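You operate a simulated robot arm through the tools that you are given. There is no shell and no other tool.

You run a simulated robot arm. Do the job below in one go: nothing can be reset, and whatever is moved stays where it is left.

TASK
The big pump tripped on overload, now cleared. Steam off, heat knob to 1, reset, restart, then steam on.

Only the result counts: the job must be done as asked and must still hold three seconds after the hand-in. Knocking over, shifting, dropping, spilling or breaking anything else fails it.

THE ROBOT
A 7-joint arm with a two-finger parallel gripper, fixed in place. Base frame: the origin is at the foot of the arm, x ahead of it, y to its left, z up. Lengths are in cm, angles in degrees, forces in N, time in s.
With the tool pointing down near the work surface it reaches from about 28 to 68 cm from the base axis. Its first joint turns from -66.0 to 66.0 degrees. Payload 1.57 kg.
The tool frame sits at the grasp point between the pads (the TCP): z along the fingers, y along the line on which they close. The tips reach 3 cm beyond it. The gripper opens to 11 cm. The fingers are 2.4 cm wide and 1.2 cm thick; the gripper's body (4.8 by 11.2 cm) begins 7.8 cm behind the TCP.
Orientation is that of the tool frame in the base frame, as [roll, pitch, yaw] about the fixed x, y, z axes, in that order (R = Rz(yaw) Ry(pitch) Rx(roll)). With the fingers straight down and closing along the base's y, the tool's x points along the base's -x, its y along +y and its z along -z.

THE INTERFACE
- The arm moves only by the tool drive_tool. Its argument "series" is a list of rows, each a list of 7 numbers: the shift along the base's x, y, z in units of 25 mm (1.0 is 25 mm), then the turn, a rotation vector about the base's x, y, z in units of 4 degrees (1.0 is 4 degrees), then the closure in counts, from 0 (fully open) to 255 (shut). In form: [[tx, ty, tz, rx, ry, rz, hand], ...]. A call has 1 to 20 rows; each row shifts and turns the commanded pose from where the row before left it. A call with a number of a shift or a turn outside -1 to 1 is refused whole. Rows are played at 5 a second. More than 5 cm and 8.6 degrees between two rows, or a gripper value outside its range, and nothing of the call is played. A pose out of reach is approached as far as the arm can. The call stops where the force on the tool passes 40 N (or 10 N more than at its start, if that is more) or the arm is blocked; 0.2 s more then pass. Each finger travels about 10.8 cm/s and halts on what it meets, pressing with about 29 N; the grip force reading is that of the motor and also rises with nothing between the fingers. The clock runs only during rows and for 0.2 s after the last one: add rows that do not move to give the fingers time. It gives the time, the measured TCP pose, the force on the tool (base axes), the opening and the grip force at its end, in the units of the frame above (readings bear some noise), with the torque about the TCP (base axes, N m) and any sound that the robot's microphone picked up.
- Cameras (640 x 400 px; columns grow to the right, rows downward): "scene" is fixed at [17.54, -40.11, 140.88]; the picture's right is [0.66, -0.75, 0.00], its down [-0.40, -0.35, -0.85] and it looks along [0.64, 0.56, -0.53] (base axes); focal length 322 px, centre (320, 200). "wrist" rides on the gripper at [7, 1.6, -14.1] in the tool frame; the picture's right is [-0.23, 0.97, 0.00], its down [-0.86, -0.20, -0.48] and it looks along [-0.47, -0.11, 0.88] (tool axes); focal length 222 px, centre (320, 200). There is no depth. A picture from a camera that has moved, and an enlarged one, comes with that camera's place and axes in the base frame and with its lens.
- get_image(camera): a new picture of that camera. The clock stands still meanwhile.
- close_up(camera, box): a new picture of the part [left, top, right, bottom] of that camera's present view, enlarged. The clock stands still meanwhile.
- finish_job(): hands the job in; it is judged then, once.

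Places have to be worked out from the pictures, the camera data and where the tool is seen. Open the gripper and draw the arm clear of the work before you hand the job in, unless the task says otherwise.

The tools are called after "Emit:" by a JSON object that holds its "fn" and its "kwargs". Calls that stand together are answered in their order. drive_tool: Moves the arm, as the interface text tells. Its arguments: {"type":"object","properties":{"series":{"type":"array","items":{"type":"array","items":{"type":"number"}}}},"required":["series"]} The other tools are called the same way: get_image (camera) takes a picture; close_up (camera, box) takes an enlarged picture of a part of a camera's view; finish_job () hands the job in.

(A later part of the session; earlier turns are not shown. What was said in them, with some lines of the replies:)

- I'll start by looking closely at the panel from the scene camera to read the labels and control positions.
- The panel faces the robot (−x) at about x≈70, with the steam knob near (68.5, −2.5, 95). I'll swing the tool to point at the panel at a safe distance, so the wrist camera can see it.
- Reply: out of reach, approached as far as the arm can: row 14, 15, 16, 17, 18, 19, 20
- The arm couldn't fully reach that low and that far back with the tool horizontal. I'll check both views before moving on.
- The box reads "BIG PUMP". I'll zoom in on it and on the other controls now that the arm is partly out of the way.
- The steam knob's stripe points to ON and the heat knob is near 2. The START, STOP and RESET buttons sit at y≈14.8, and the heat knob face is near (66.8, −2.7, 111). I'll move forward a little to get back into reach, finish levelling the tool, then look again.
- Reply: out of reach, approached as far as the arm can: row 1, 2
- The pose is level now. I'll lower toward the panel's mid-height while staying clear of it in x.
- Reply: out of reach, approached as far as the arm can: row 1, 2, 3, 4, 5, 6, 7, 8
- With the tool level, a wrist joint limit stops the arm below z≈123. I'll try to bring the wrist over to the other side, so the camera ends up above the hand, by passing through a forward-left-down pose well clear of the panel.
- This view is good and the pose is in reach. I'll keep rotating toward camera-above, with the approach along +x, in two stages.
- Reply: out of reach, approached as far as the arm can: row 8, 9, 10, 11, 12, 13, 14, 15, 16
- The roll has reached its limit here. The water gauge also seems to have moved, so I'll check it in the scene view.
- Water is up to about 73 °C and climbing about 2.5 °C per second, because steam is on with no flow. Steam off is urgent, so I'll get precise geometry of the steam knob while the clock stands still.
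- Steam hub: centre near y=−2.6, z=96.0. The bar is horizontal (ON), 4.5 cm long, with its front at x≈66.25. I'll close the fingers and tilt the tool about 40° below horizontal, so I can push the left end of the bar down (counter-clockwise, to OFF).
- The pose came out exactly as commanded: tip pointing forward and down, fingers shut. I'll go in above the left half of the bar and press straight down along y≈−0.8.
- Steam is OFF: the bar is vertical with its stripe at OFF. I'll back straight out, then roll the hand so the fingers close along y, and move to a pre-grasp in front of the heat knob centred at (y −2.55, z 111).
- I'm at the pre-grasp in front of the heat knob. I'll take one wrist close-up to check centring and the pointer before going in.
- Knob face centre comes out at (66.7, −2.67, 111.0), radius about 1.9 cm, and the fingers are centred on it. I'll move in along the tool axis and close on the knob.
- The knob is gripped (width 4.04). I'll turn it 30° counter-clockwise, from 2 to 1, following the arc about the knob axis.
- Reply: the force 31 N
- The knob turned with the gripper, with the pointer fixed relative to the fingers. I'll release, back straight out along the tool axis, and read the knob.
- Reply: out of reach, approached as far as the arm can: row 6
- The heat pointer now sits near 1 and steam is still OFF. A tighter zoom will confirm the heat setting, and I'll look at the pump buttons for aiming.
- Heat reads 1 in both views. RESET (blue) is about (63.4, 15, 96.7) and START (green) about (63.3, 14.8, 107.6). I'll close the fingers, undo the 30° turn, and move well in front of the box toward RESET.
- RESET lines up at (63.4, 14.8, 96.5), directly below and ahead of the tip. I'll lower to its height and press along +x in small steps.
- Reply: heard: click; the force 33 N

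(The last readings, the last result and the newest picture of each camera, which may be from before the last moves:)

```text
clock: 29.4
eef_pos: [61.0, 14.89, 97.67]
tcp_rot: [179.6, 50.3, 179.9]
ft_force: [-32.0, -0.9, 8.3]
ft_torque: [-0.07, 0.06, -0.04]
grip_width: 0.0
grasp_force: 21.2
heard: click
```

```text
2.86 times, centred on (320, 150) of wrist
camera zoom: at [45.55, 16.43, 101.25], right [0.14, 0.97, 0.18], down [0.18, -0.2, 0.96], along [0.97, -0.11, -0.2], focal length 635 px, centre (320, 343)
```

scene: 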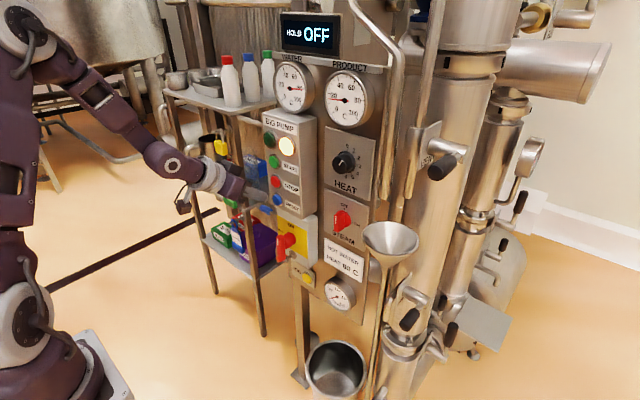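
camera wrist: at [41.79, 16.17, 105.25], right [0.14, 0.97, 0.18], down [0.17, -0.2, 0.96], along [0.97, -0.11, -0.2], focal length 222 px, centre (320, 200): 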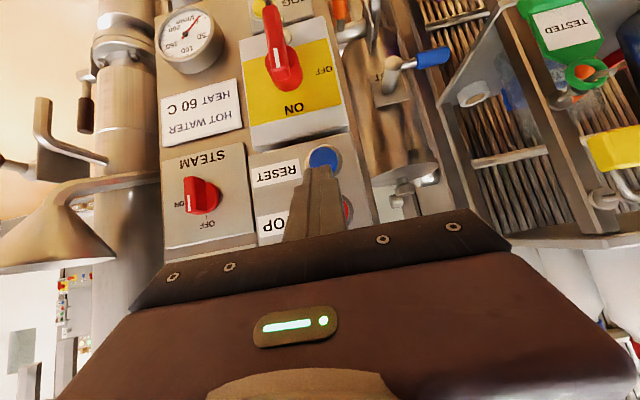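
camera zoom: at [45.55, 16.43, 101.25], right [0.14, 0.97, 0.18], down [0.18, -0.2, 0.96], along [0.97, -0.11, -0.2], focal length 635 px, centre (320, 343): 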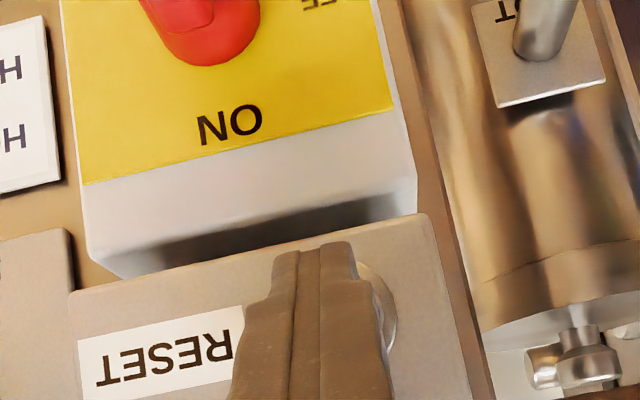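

A click sounded and the trip lamp went out, so the reset took. I'll back away, raise in front of the box without touching STOP, and line up with START.

Emit:
{"fn": "drive_tool", "kwargs": {"series": [[-0.6, 0, 0, 0, 0, 0, 255], [-0.95, 0, 0, 0, 0, 0, 255], [0, 0, 0.88, 0, 0, 0, 255], [0, 0, 0.88, 0, 0, 0, 255], [0, 0, 0.88, 0, 0, 0, 255], [0, 0, 0.88, 0, 0, 0, 255], [0, 0, 0.88, 0, 0, 0, 255]]}}

Emit:
{"fn": "get_image", "kwargs": {"camera": "wrist"}}

Emit:
{"fn": "close_up", "kwargs": {"camera": "scene", "box": [230, 40, 370, 220]}}

```text
clock: 31.0
eef_pos: [57.08, 14.31, 107.82]
tcp_rot: [-179.7, 50.2, 179.6]
ft_force: [-0.6, 0.1, 0.5]
ft_torque: [0.0, -0.02, -0.02]
grip_width: 0.0
grasp_force: 21.1
out of reach, approached as far as the arm can: row 7
```

```text
taken
camera wrist: at [41.84, 16.01, 111.43], right [0.15, 0.97, 0.17], down [0.18, -0.2, 0.96], along [0.97, -0.12, -0.2], focal length 222 px, centre (320, 200)
```

wrist: 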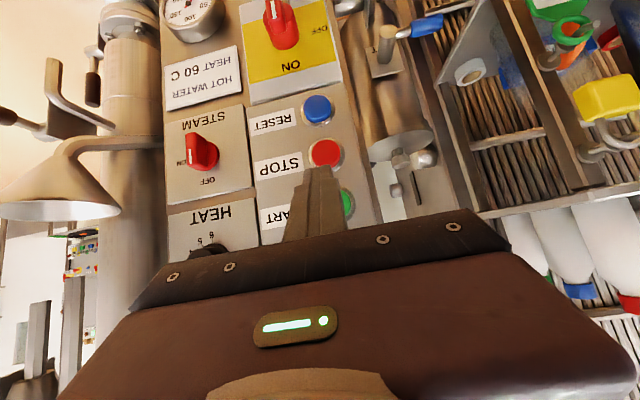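

```text
2.22 times, centred on (300, 130) of scene
camera zoom: at [17.54, -40.11, 140.88], right [0.66, -0.75, 0.0], down [-0.4, -0.35, -0.85], along [0.64, 0.56, -0.53], focal length 715 px, centre (364, 356)
```

zoom: 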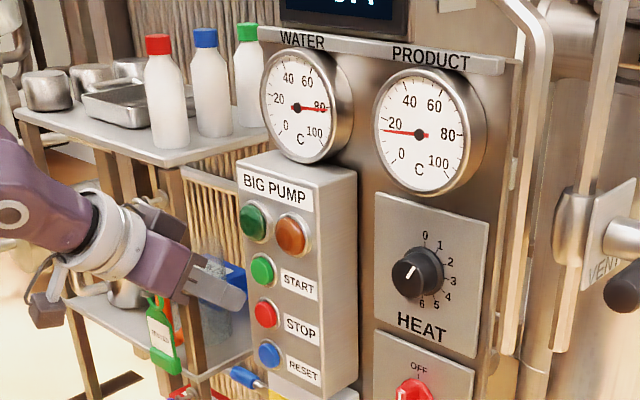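

START is just ahead of the tip: about (63.3, 14.8, 107.5), and STOP checks out at z≈102. I'll correct the small offset and press START along +x.

Emit:
{"fn": "drive_tool", "kwargs": {"series": [[0.6, 0.1, 0.14, 0, 0, 0, 255], [0.3, 0.1, 0.14, 0, 0, 0, 255], [0.25, 0, 0, 0, 0, 0, 255], [0.15, 0, 0, 0, 0, 0, 255], [0.15, 0, 0, 0, 0, 0, 255], [0.15, 0, 0, 0, 0, 0, 255]]}}

Emit:
{"fn": "close_up", "kwargs": {"camera": "scene", "box": [230, 40, 370, 220]}}

Emit:
{"fn": "get_image", "kwargs": {"camera": "wrist"}}

```text
clock: 32.4
eef_pos: [60.56, 15.35, 108.64]
tcp_rot: [179.5, 50.5, 179.6]
ft_force: [-15.3, -3.6, 5.7]
ft_torque: [-0.04, -0.02, -0.16]
grip_width: 0.0
grasp_force: 21.4
out of reach, approached as far as the arm can: row 1
heard: click
```

```text
2.22 times, centred on (300, 130) of scene
camera zoom: at [17.48, -40.13, 140.89], right [0.66, -0.75, 0.0], down [-0.4, -0.35, -0.85], along [0.64, 0.56, -0.53], focal length 715 px, centre (364, 356)
```

zoom: 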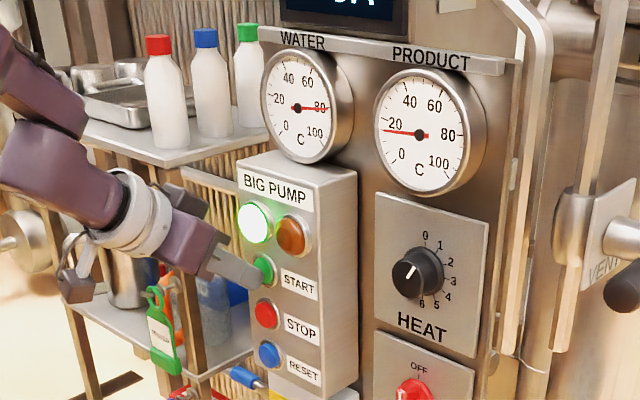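

```text
taken
camera wrist: at [45.23, 16.83, 112.21], right [0.14, 0.97, 0.18], down [0.17, -0.2, 0.96], along [0.97, -0.11, -0.2], focal length 222 px, centre (320, 200)
```

wrist: 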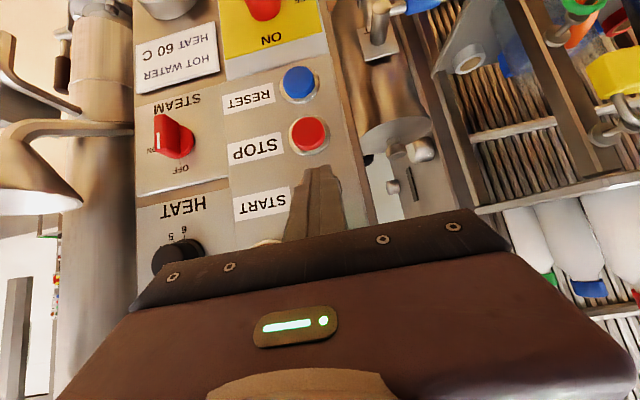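

START clicked and the green run lamp is lit. I'll back away from the button and bring the closed fingers to the left of the steam bar's upper half, ready to push it clockwise to ON.

Emit:
{"fn": "drive_tool", "kwargs": {"series": [[-0.7, 0, 0, 0, 0, 0, 255], [-0.6, 0, 0, 0, 0, 0, 255], [0, -0.877, -0.477, 0, 0, 0, 255], [0, -0.877, -0.477, 0, 0, 0, 255], [0, -0.877, -0.477, 0, 0, 0, 255], [0, -0.877, -0.477, 0, 0, 0, 255], [0, -0.877, -0.477, 0, 0, 0, 255], [0, -0.877, -0.477, 0, 0, 0, 255]]}}

Emit:
{"fn": "get_image", "kwargs": {"camera": "wrist"}}

Emit:
{"fn": "get_image", "kwargs": {"camera": "scene"}}

Emit:
{"fn": "close_up", "kwargs": {"camera": "scene", "box": [230, 0, 400, 120]}}

```text
clock: 34.2
eef_pos: [57.46, 2.31, 101.51]
tcp_rot: [179.5, 50.5, 179.7]
ft_force: [0.0, 0.2, 0.4]
ft_torque: [0.0, 0.0, 0.03]
grip_width: 0.01
grasp_force: 21.1
```

```text
taken
camera wrist: at [42.16, 3.8, 105.03], right [0.14, 0.97, 0.18], down [0.18, -0.2, 0.96], along [0.97, -0.11, -0.2], focal length 222 px, centre (320, 200)
```

wrist: 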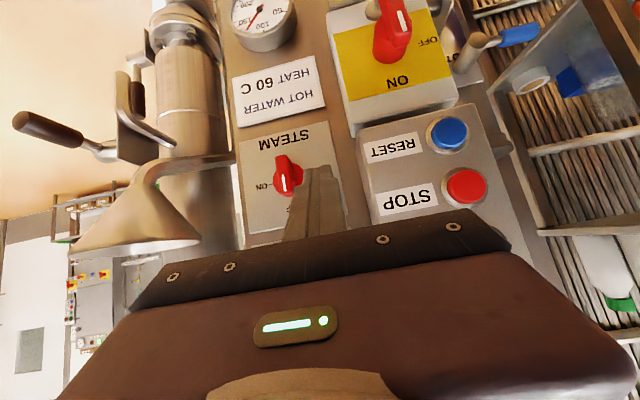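

```text
taken
```

scene: 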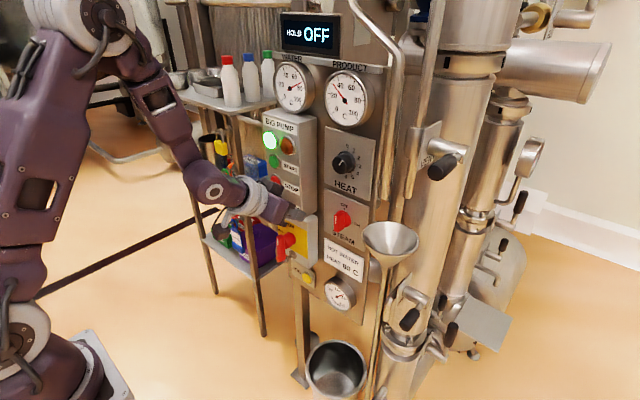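

```text
3.33 times, centred on (315, 60) of scene
camera zoom: at [17.54, -40.11, 140.88], right [0.66, -0.75, 0.0], down [-0.4, -0.35, -0.85], along [0.64, 0.56, -0.53], focal length 1072 px, centre (337, 667)
```

zoom: 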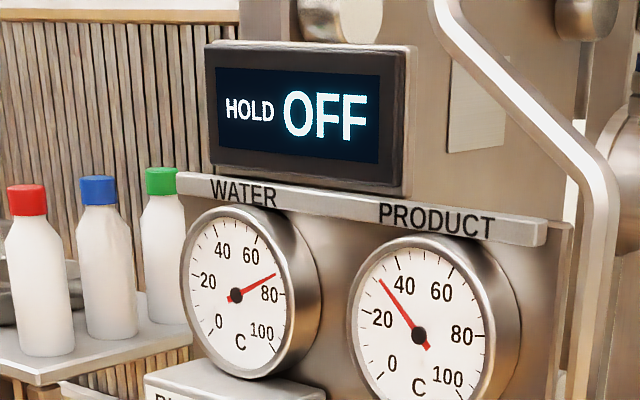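

The pump is running: flow is up, water is dropping and product is warming. I'll refine the steam bar position from a wrist close-up before pushing it.

Emit:
{"fn": "close_up", "kwargs": {"camera": "wrist", "box": [230, 110, 360, 240]}}

```text
3.08 times, centred on (295, 175) of wrist
camera zoom: at [42.16, 3.8, 105.03], right [0.14, 0.97, 0.18], down [0.18, -0.2, 0.96], along [0.97, -0.11, -0.2], focal length 684 px, centre (397, 277)
```

zoom: 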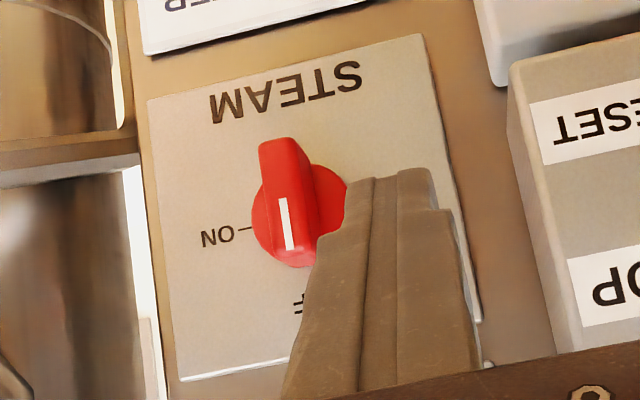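

Bar centre is about (66.25, −2.5, 96.2), half-length 2.3. I'll go in at y≈2.2 with the tip's lower edge just above the pivot, then push the top end toward −y.

Emit:
{"fn": "drive_tool", "kwargs": {"series": [[0.784, -0.01, -0.181, 0, 0, 0, 255], [0.784, -0.01, -0.181, 0, 0, 0, 255], [0.784, -0.01, -0.181, 0, 0, 0, 255], [0.784, -0.01, -0.181, 0, 0, 0, 255], [0, -0.54, 0, 0, 0, 0, 255], [0, -0.54, 0, 0, 0, 0, 255], [0, -0.23, 0, 0, 0, 0, 255], [0, -0.23, 0, 0, 0, 0, 255], [0, -0.23, 0, 0, 0, 0, 255], [0, -0.23, 0, 0, 0, 0, 255], [0, -0.23, 0, 0, 0, 0, 255], [0, -0.23, 0, 0, 0, 0, 255]]}}

Emit:
{"fn": "close_up", "kwargs": {"camera": "scene", "box": [300, 180, 380, 260]}}

Emit:
{"fn": "close_up", "kwargs": {"camera": "wrist", "box": [230, 90, 410, 240]}}

```text
clock: 35.9
eef_pos: [65.14, -1.29, 99.76]
tcp_rot: [179.5, 50.7, 179.9]
ft_force: [-0.3, 0.0, -0.4]
ft_torque: [-0.01, 0.0, -0.04]
grip_width: 0.0
grasp_force: 21.4
stopped in row 8: the force on the tool passed its limit at 43 N (the readings are from after the stop); the commanded pose is now the measured one
```

```text
5.00 times, centred on (340, 220) of scene
camera zoom: at [17.54, -40.11, 140.88], right [0.66, -0.75, 0.0], down [-0.4, -0.35, -0.85], along [0.64, 0.56, -0.53], focal length 1609 px, centre (220, 100)
```

zoom: 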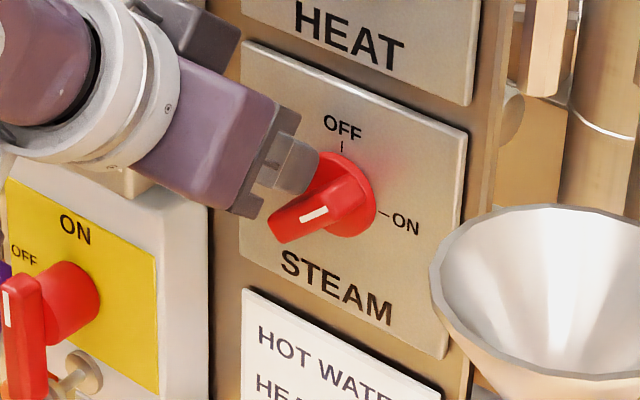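

```text
2.67 times, centred on (320, 165) of wrist
camera zoom: at [49.82, 0.14, 103.28], right [0.14, 0.97, 0.18], down [0.17, -0.2, 0.96], along [0.98, -0.1, -0.19], focal length 592 px, centre (320, 293)
```

zoom: 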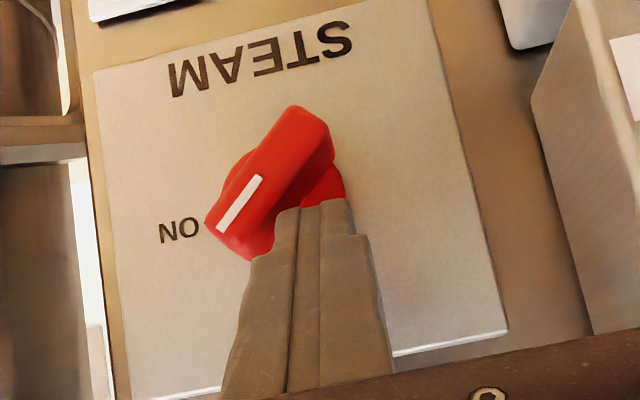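

The bar turned about half way, then the lever arm got too short and the force limit stopped it. I'll lift over it, move to the right, and press down on the pointer end, where the leverage is better.

Emit:
{"fn": "drive_tool", "kwargs": {"series": [[0, 0.05, 0.6, 0, 0, 0, 255], [0, 0, 0.6, 0, 0, 0, 255], [0, -0.62, 0, 0, 0, 0, 255], [0, -0.62, 0, 0, 0, 0, 255], [0, 0, -0.5, 0, 0, 0, 255], [0, 0, -0.2, 0, 0, 0, 255], [0, 0, -0.2, 0, 0, 0, 255], [0, 0, -0.2, 0, 0, 0, 255], [0, 0, -0.2, 0, 0, 0, 255]]}}

Emit:
{"fn": "close_up", "kwargs": {"camera": "scene", "box": [300, 180, 380, 260]}}

Emit:
{"fn": "close_up", "kwargs": {"camera": "wrist", "box": [230, 90, 410, 240]}}

```text
clock: 37.9
eef_pos: [65.31, -5.21, 99.87]
tcp_rot: [179.9, 51.3, 179.5]
ft_force: [-1.1, -5.3, 0.7]
ft_torque: [-0.14, 0.07, -0.14]
grip_width: 0.0
grasp_force: 21.0
stopped in row 9: the force on the tool passed its limit at 42 N (the readings are from after the stop); the commanded pose is now the measured one
```

```text
5.00 times, centred on (340, 220) of scene
camera zoom: at [17.54, -40.12, 140.88], right [0.66, -0.75, 0.0], down [-0.4, -0.35, -0.85], along [0.64, 0.56, -0.53], focal length 1609 px, centre (220, 100)
```

zoom: 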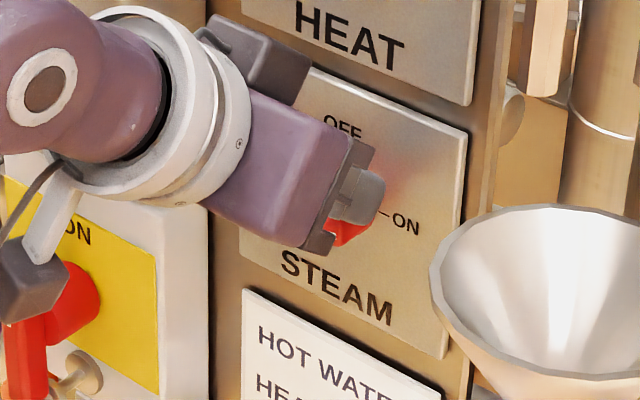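

```text
2.67 times, centred on (320, 165) of wrist
camera zoom: at [49.86, -3.41, 103.24], right [0.15, 0.97, 0.18], down [0.16, -0.2, 0.97], along [0.98, -0.12, -0.19], focal length 592 px, centre (320, 293)
```

zoom: 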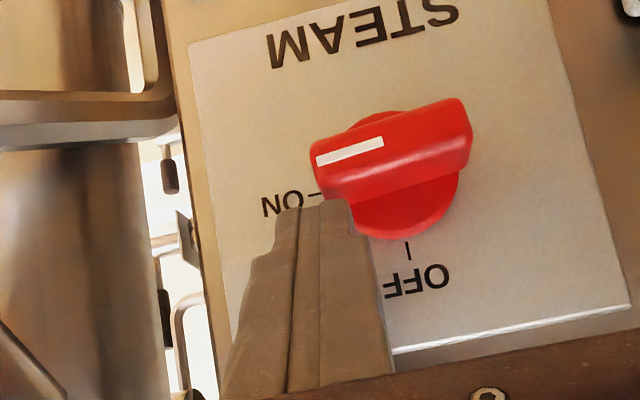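

The bar is now horizontal with its stripe toward ON, resting at its stop. I'll lift off, back away from the panel, and verify everything.

Emit:
{"fn": "drive_tool", "kwargs": {"series": [[0, 0, 0.3, 0, 0, 0, 255], [-0.5, 0.1, 0.5, 0, 0, 0, 255], [-0.8, 0.2, 0.5, 0, 0, 0, 255], [-0.8, 0.3, 0.4, 0, 0, 0, 255], [-0.8, 0.3, 0.2, 0, 0, 0, 255]]}}

Emit:
{"fn": "get_image", "kwargs": {"camera": "scene"}}

Emit:
{"fn": "close_up", "kwargs": {"camera": "scene", "box": [315, 195, 371, 250]}}

Emit:
{"fn": "close_up", "kwargs": {"camera": "scene", "box": [230, 0, 400, 200]}}

Emit:
{"fn": "get_image", "kwargs": {"camera": "wrist"}}

```text
clock: 39.1
eef_pos: [57.82, -2.71, 104.56]
tcp_rot: [179.8, 51.2, 179.6]
ft_force: [0.7, 0.9, 0.1]
ft_torque: [0.0, -0.01, 0.04]
grip_width: 0.0
grasp_force: 21.2
```

```text
taken
```

scene: 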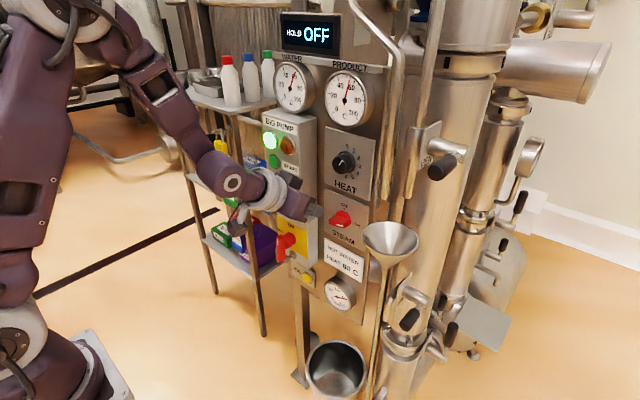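

```text
7.27 times, centred on (343, 222) of scene
camera zoom: at [17.54, -40.11, 140.88], right [0.66, -0.75, 0.0], down [-0.4, -0.35, -0.85], along [0.64, 0.56, -0.53], focal length 2340 px, centre (153, 36)
```

zoom: 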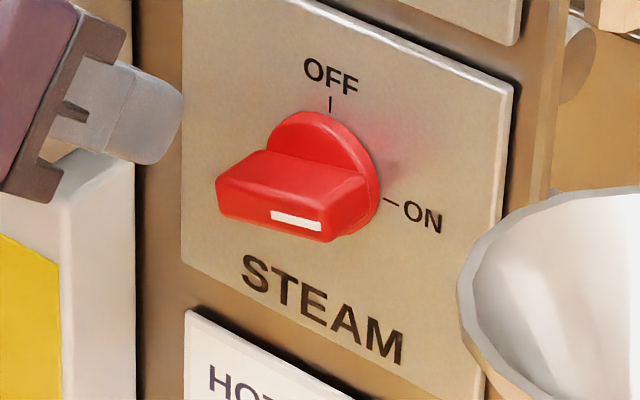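

```text
2.00 times, centred on (315, 100) of scene
camera zoom: at [17.54, -40.11, 140.88], right [0.66, -0.75, 0.0], down [-0.4, -0.35, -0.85], along [0.64, 0.56, -0.53], focal length 643 px, centre (330, 400)
```

zoom: 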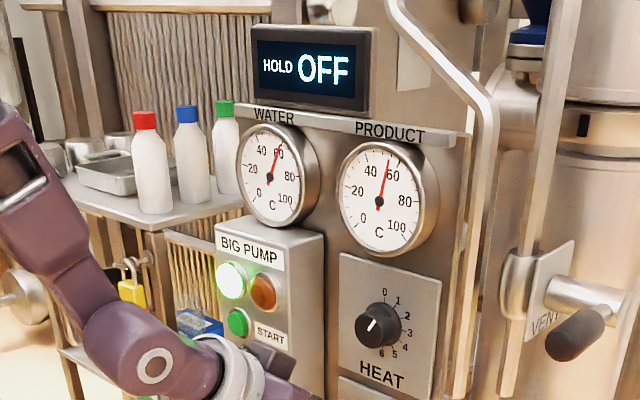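

```text
taken
camera wrist: at [42.6, -0.99, 107.99], right [0.15, 0.97, 0.18], down [0.16, -0.2, 0.97], along [0.98, -0.11, -0.19], focal length 222 px, centre (320, 200)
```

wrist: 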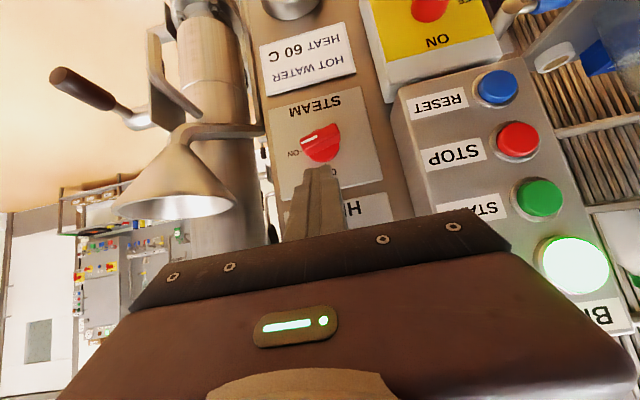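

Steam reads about 8° short of the fully-ON position I saw at the start. I'll press its right end down once more, gently, to seat it fully at ON.

Emit:
{"fn": "drive_tool", "kwargs": {"series": [[0.74, -0.19, -0.3, 0, 0, 0, 255], [0.74, -0.19, -0.3, 0, 0, 0, 255], [0.74, -0.19, -0.3, 0, 0, 0, 255], [0.74, -0.19, -0.3, 0, 0, 0, 255], [0, 0, -0.2, 0, 0, 0, 255], [0, 0, -0.2, 0, 0, 0, 255], [0, 0, -0.15, 0, 0, 0, 255], [0, 0, -0.15, 0, 0, 0, 255], [0, 0, -0.1, 0, 0, 0, 255], [0, 0, -0.1, 0, 0, 0, 255]]}}

Emit:
{"fn": "close_up", "kwargs": {"camera": "wrist", "box": [230, 90, 410, 240]}}

Emit:
{"fn": "close_up", "kwargs": {"camera": "scene", "box": [300, 180, 380, 260]}}

```text
clock: 41.5
eef_pos: [65.6, -4.78, 99.75]
tcp_rot: [179.9, 52.0, 179.4]
ft_force: [-2.6, 0.4, 6.2]
ft_torque: [0.0, -0.01, -0.03]
grip_width: 0.03
grasp_force: 21.5
stopped in row 10: the force on the tool passed its limit at 42 N (the readings are from after the stop); the commanded pose is now the measured one
```

```text
2.67 times, centred on (320, 165) of wrist
camera zoom: at [50.22, -3.09, 102.86], right [0.15, 0.97, 0.18], down [0.15, -0.2, 0.97], along [0.98, -0.11, -0.17], focal length 592 px, centre (320, 293)
```

zoom: 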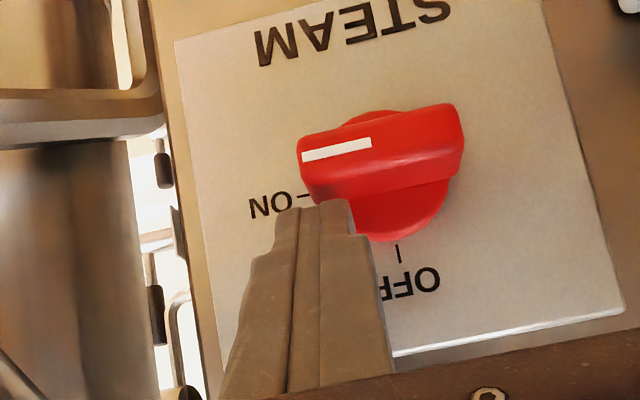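

```text
5.00 times, centred on (340, 220) of scene
camera zoom: at [17.52, -40.11, 140.89], right [0.66, -0.75, 0.0], down [-0.4, -0.35, -0.85], along [0.64, 0.56, -0.53], focal length 1609 px, centre (220, 100)
```

zoom: 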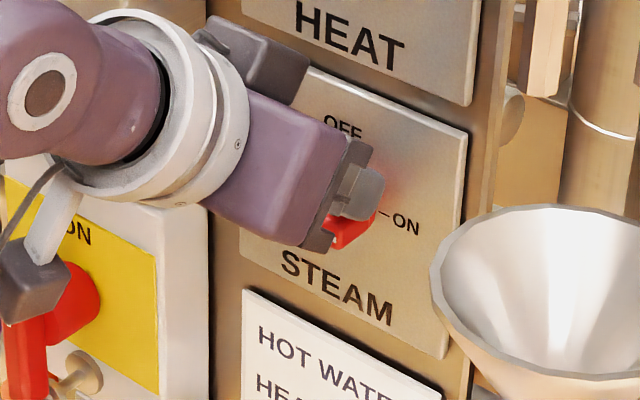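

Pressing stopped at the force limit and the stripe looks level now. I'll lift off, back away, and measure it again.

Emit:
{"fn": "drive_tool", "kwargs": {"series": [[-0.1, 0, 0.3, 0, 0, 0, 255], [-0.6, 0.1, 0.5, 0, 0, 0, 255], [-0.8, 0.2, 0.5, 0, 0, 0, 255], [-0.8, 0.3, 0.4, 0, 0, 0, 255], [-0.8, 0.3, 0.2, 0, 0, 0, 255]]}}

Emit:
{"fn": "close_up", "kwargs": {"camera": "scene", "box": [315, 195, 371, 250]}}

Emit:
{"fn": "close_up", "kwargs": {"camera": "scene", "box": [230, 0, 400, 200]}}

Emit:
{"fn": "close_up", "kwargs": {"camera": "wrist", "box": [260, 80, 400, 210]}}

```text
clock: 42.7
eef_pos: [57.85, -2.41, 104.44]
tcp_rot: [179.9, 51.7, 179.6]
ft_force: [0.1, 1.1, 0.2]
ft_torque: [-0.03, 0.01, 0.01]
grip_width: 0.0
grasp_force: 21.0
```

```text
7.27 times, centred on (343, 222) of scene
camera zoom: at [17.54, -40.11, 140.88], right [0.66, -0.75, 0.0], down [-0.4, -0.35, -0.85], along [0.64, 0.56, -0.53], focal length 2340 px, centre (153, 36)
```

zoom: 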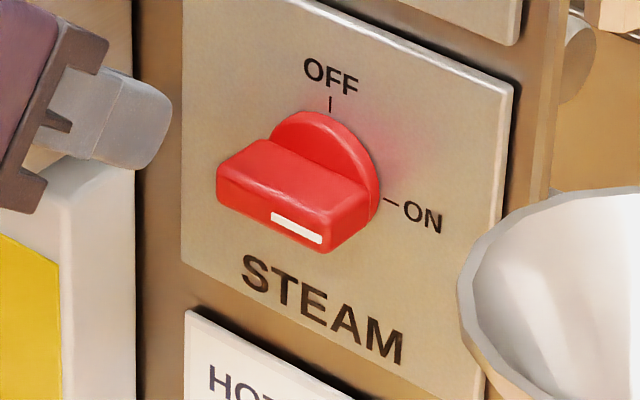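

```text
2.00 times, centred on (315, 100) of scene
camera zoom: at [17.54, -40.11, 140.88], right [0.66, -0.75, 0.0], down [-0.4, -0.35, -0.85], along [0.64, 0.56, -0.53], focal length 643 px, centre (330, 400)
```

zoom: 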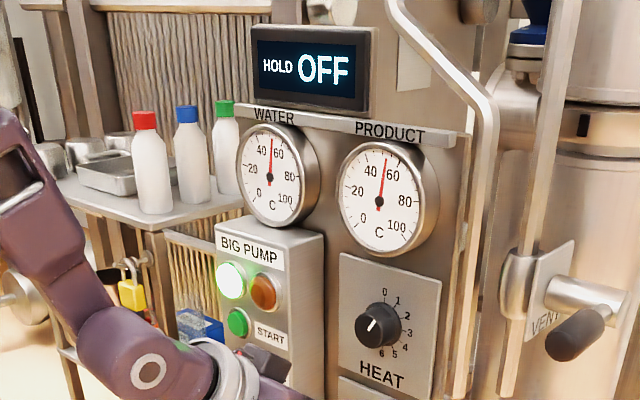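

```text
3.08 times, centred on (330, 145) of wrist
camera zoom: at [42.29, -0.74, 107.64], right [0.15, 0.97, 0.18], down [0.15, -0.2, 0.97], along [0.98, -0.11, -0.18], focal length 684 px, centre (289, 369)
```

zoom: 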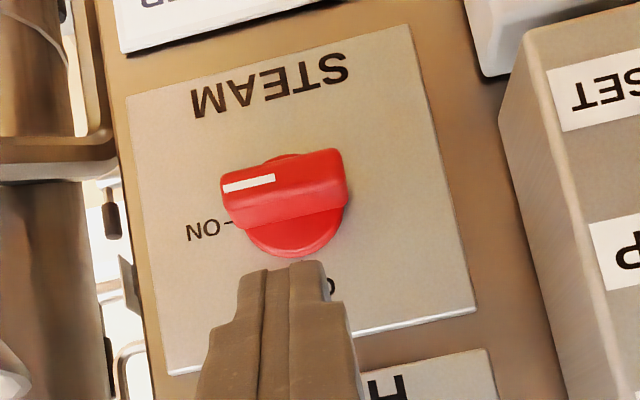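

The steam bar now matches its original fully-ON position. The run lamp is green and heat is on 1. I'll open the gripper and draw the arm back and up to its starting posture.

Emit:
{"fn": "drive_tool", "kwargs": {"series": [[-0.5, 0, 0.5, 0, 0.5, 0, 255], [-0.4, 0, 0.6, 0, 1, 0, 255], [-0.4, 0, 0.6, 0, 1, 0, 200], [-0.4, 0, 0.6, 0, 1, 0, 100], [-0.4, 0, 0.6, 0, 1, 0, 0], [-0.4, 0, 0.6, 0, 1, 0, 0], [-0.3, 0, 0.6, 0, 1, 0, 0], [-0.3, 0, 0.6, 0, 1, 0, 0], [-0.3, 0, 0.6, 0, 1, 0, 0], [-0.3, 0, 0.6, 0, 1, 0, 0], [-0.3, 0, 0.6, 0, 1, 0, 0], [-0.3, 0, 0.6, 0, 1, 0, 0], [0, 0, 0.3, 0, 0, 0, 0], [0, 0, 0, 0, 0, 0, 0]]}}

Emit:
{"fn": "get_image", "kwargs": {"camera": "scene"}}

Emit:
{"fn": "close_up", "kwargs": {"camera": "scene", "box": [250, 100, 400, 320]}}

Emit:
{"fn": "close_up", "kwargs": {"camera": "scene", "box": [330, 140, 366, 180]}}

Emit:
{"fn": "close_up", "kwargs": {"camera": "scene", "box": [230, 0, 400, 130]}}

```text
clock: 45.7
eef_pos: [47.16, -2.51, 122.57]
tcp_rot: [-179.9, 5.8, 179.7]
ft_force: [0.1, -0.3, 0.4]
ft_torque: [0.0, 0.0, 0.01]
grip_width: 10.98
grasp_force: 0.2
```

```text
taken
```

scene: 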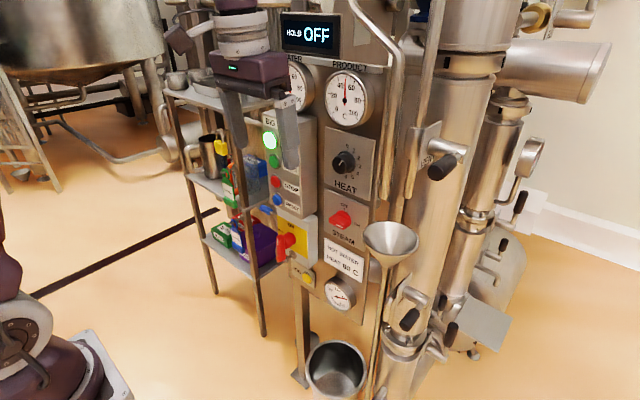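

```text
1.82 times, centred on (325, 210) of scene
camera zoom: at [17.54, -40.11, 140.88], right [0.66, -0.75, 0.0], down [-0.4, -0.35, -0.85], along [0.64, 0.56, -0.53], focal length 585 px, centre (311, 182)
```

zoom: 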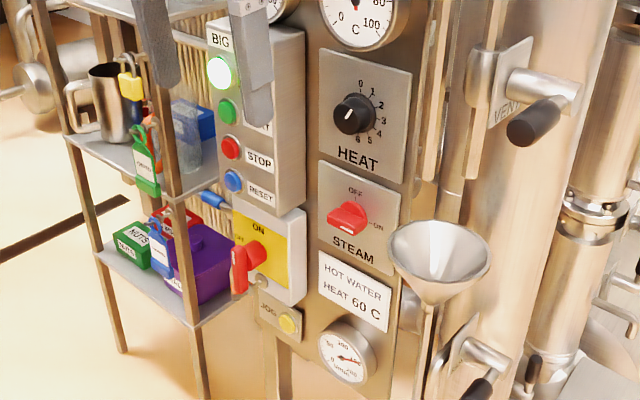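

```text
10.00 times, centred on (348, 160) of scene
camera zoom: at [17.54, -40.11, 140.88], right [0.66, -0.75, 0.0], down [-0.4, -0.35, -0.85], along [0.64, 0.56, -0.53], focal length 3217 px, centre (40, 600)
```

zoom: 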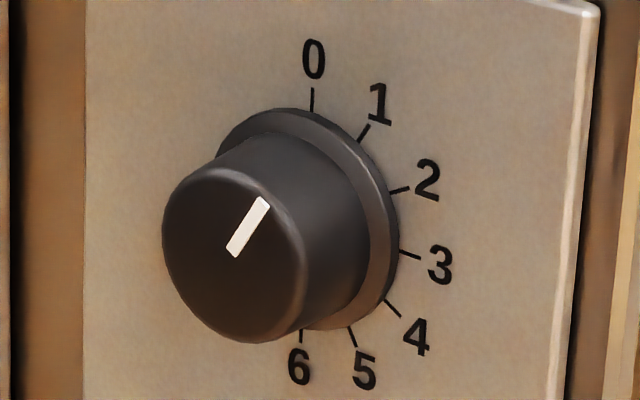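

```text
3.08 times, centred on (315, 65) of scene
camera zoom: at [17.54, -40.11, 140.88], right [0.66, -0.75, 0.0], down [-0.4, -0.35, -0.85], along [0.64, 0.56, -0.53], focal length 990 px, centre (335, 615)
```

zoom: 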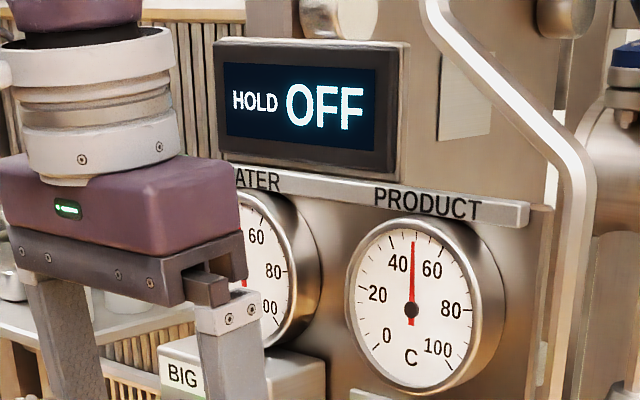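

Everything checks out: the run lamp is green, the trip lamp is off, flow is up, heat points to 1, and steam is fully ON. The gripper is open and the arm is clear, so I'm handing the job in.

Emit:
{"fn": "finish_job", "kwargs": {}}

```text
The job is handed in.
```

The big pump is running again. I did the steps in the order you gave and handed the job in:

1. **Steam off:** I turned the steam knob to OFF first. The water had been heating with no flow and reached about 82 °C before it levelled off.
2. **Heat knob:** I turned it from 2 to 1, and it reads 1 within a few degrees.
3. **Reset:** I pressed RESET; it clicked and the trip lamp went out.
4. **Restart:** I pressed START; it clicked and the green run lamp came on. The flow gauge rose, the water cooled and the product warmed to about 50 °C.
5. **Steam on:** I turned the steam knob back to ON. It took a second push to seat fully, and it now sits exactly where it was at the start.

I touched no other controls, and in the last pictures nothing else looked moved. The gripper is open and the arm is clear of the panel.
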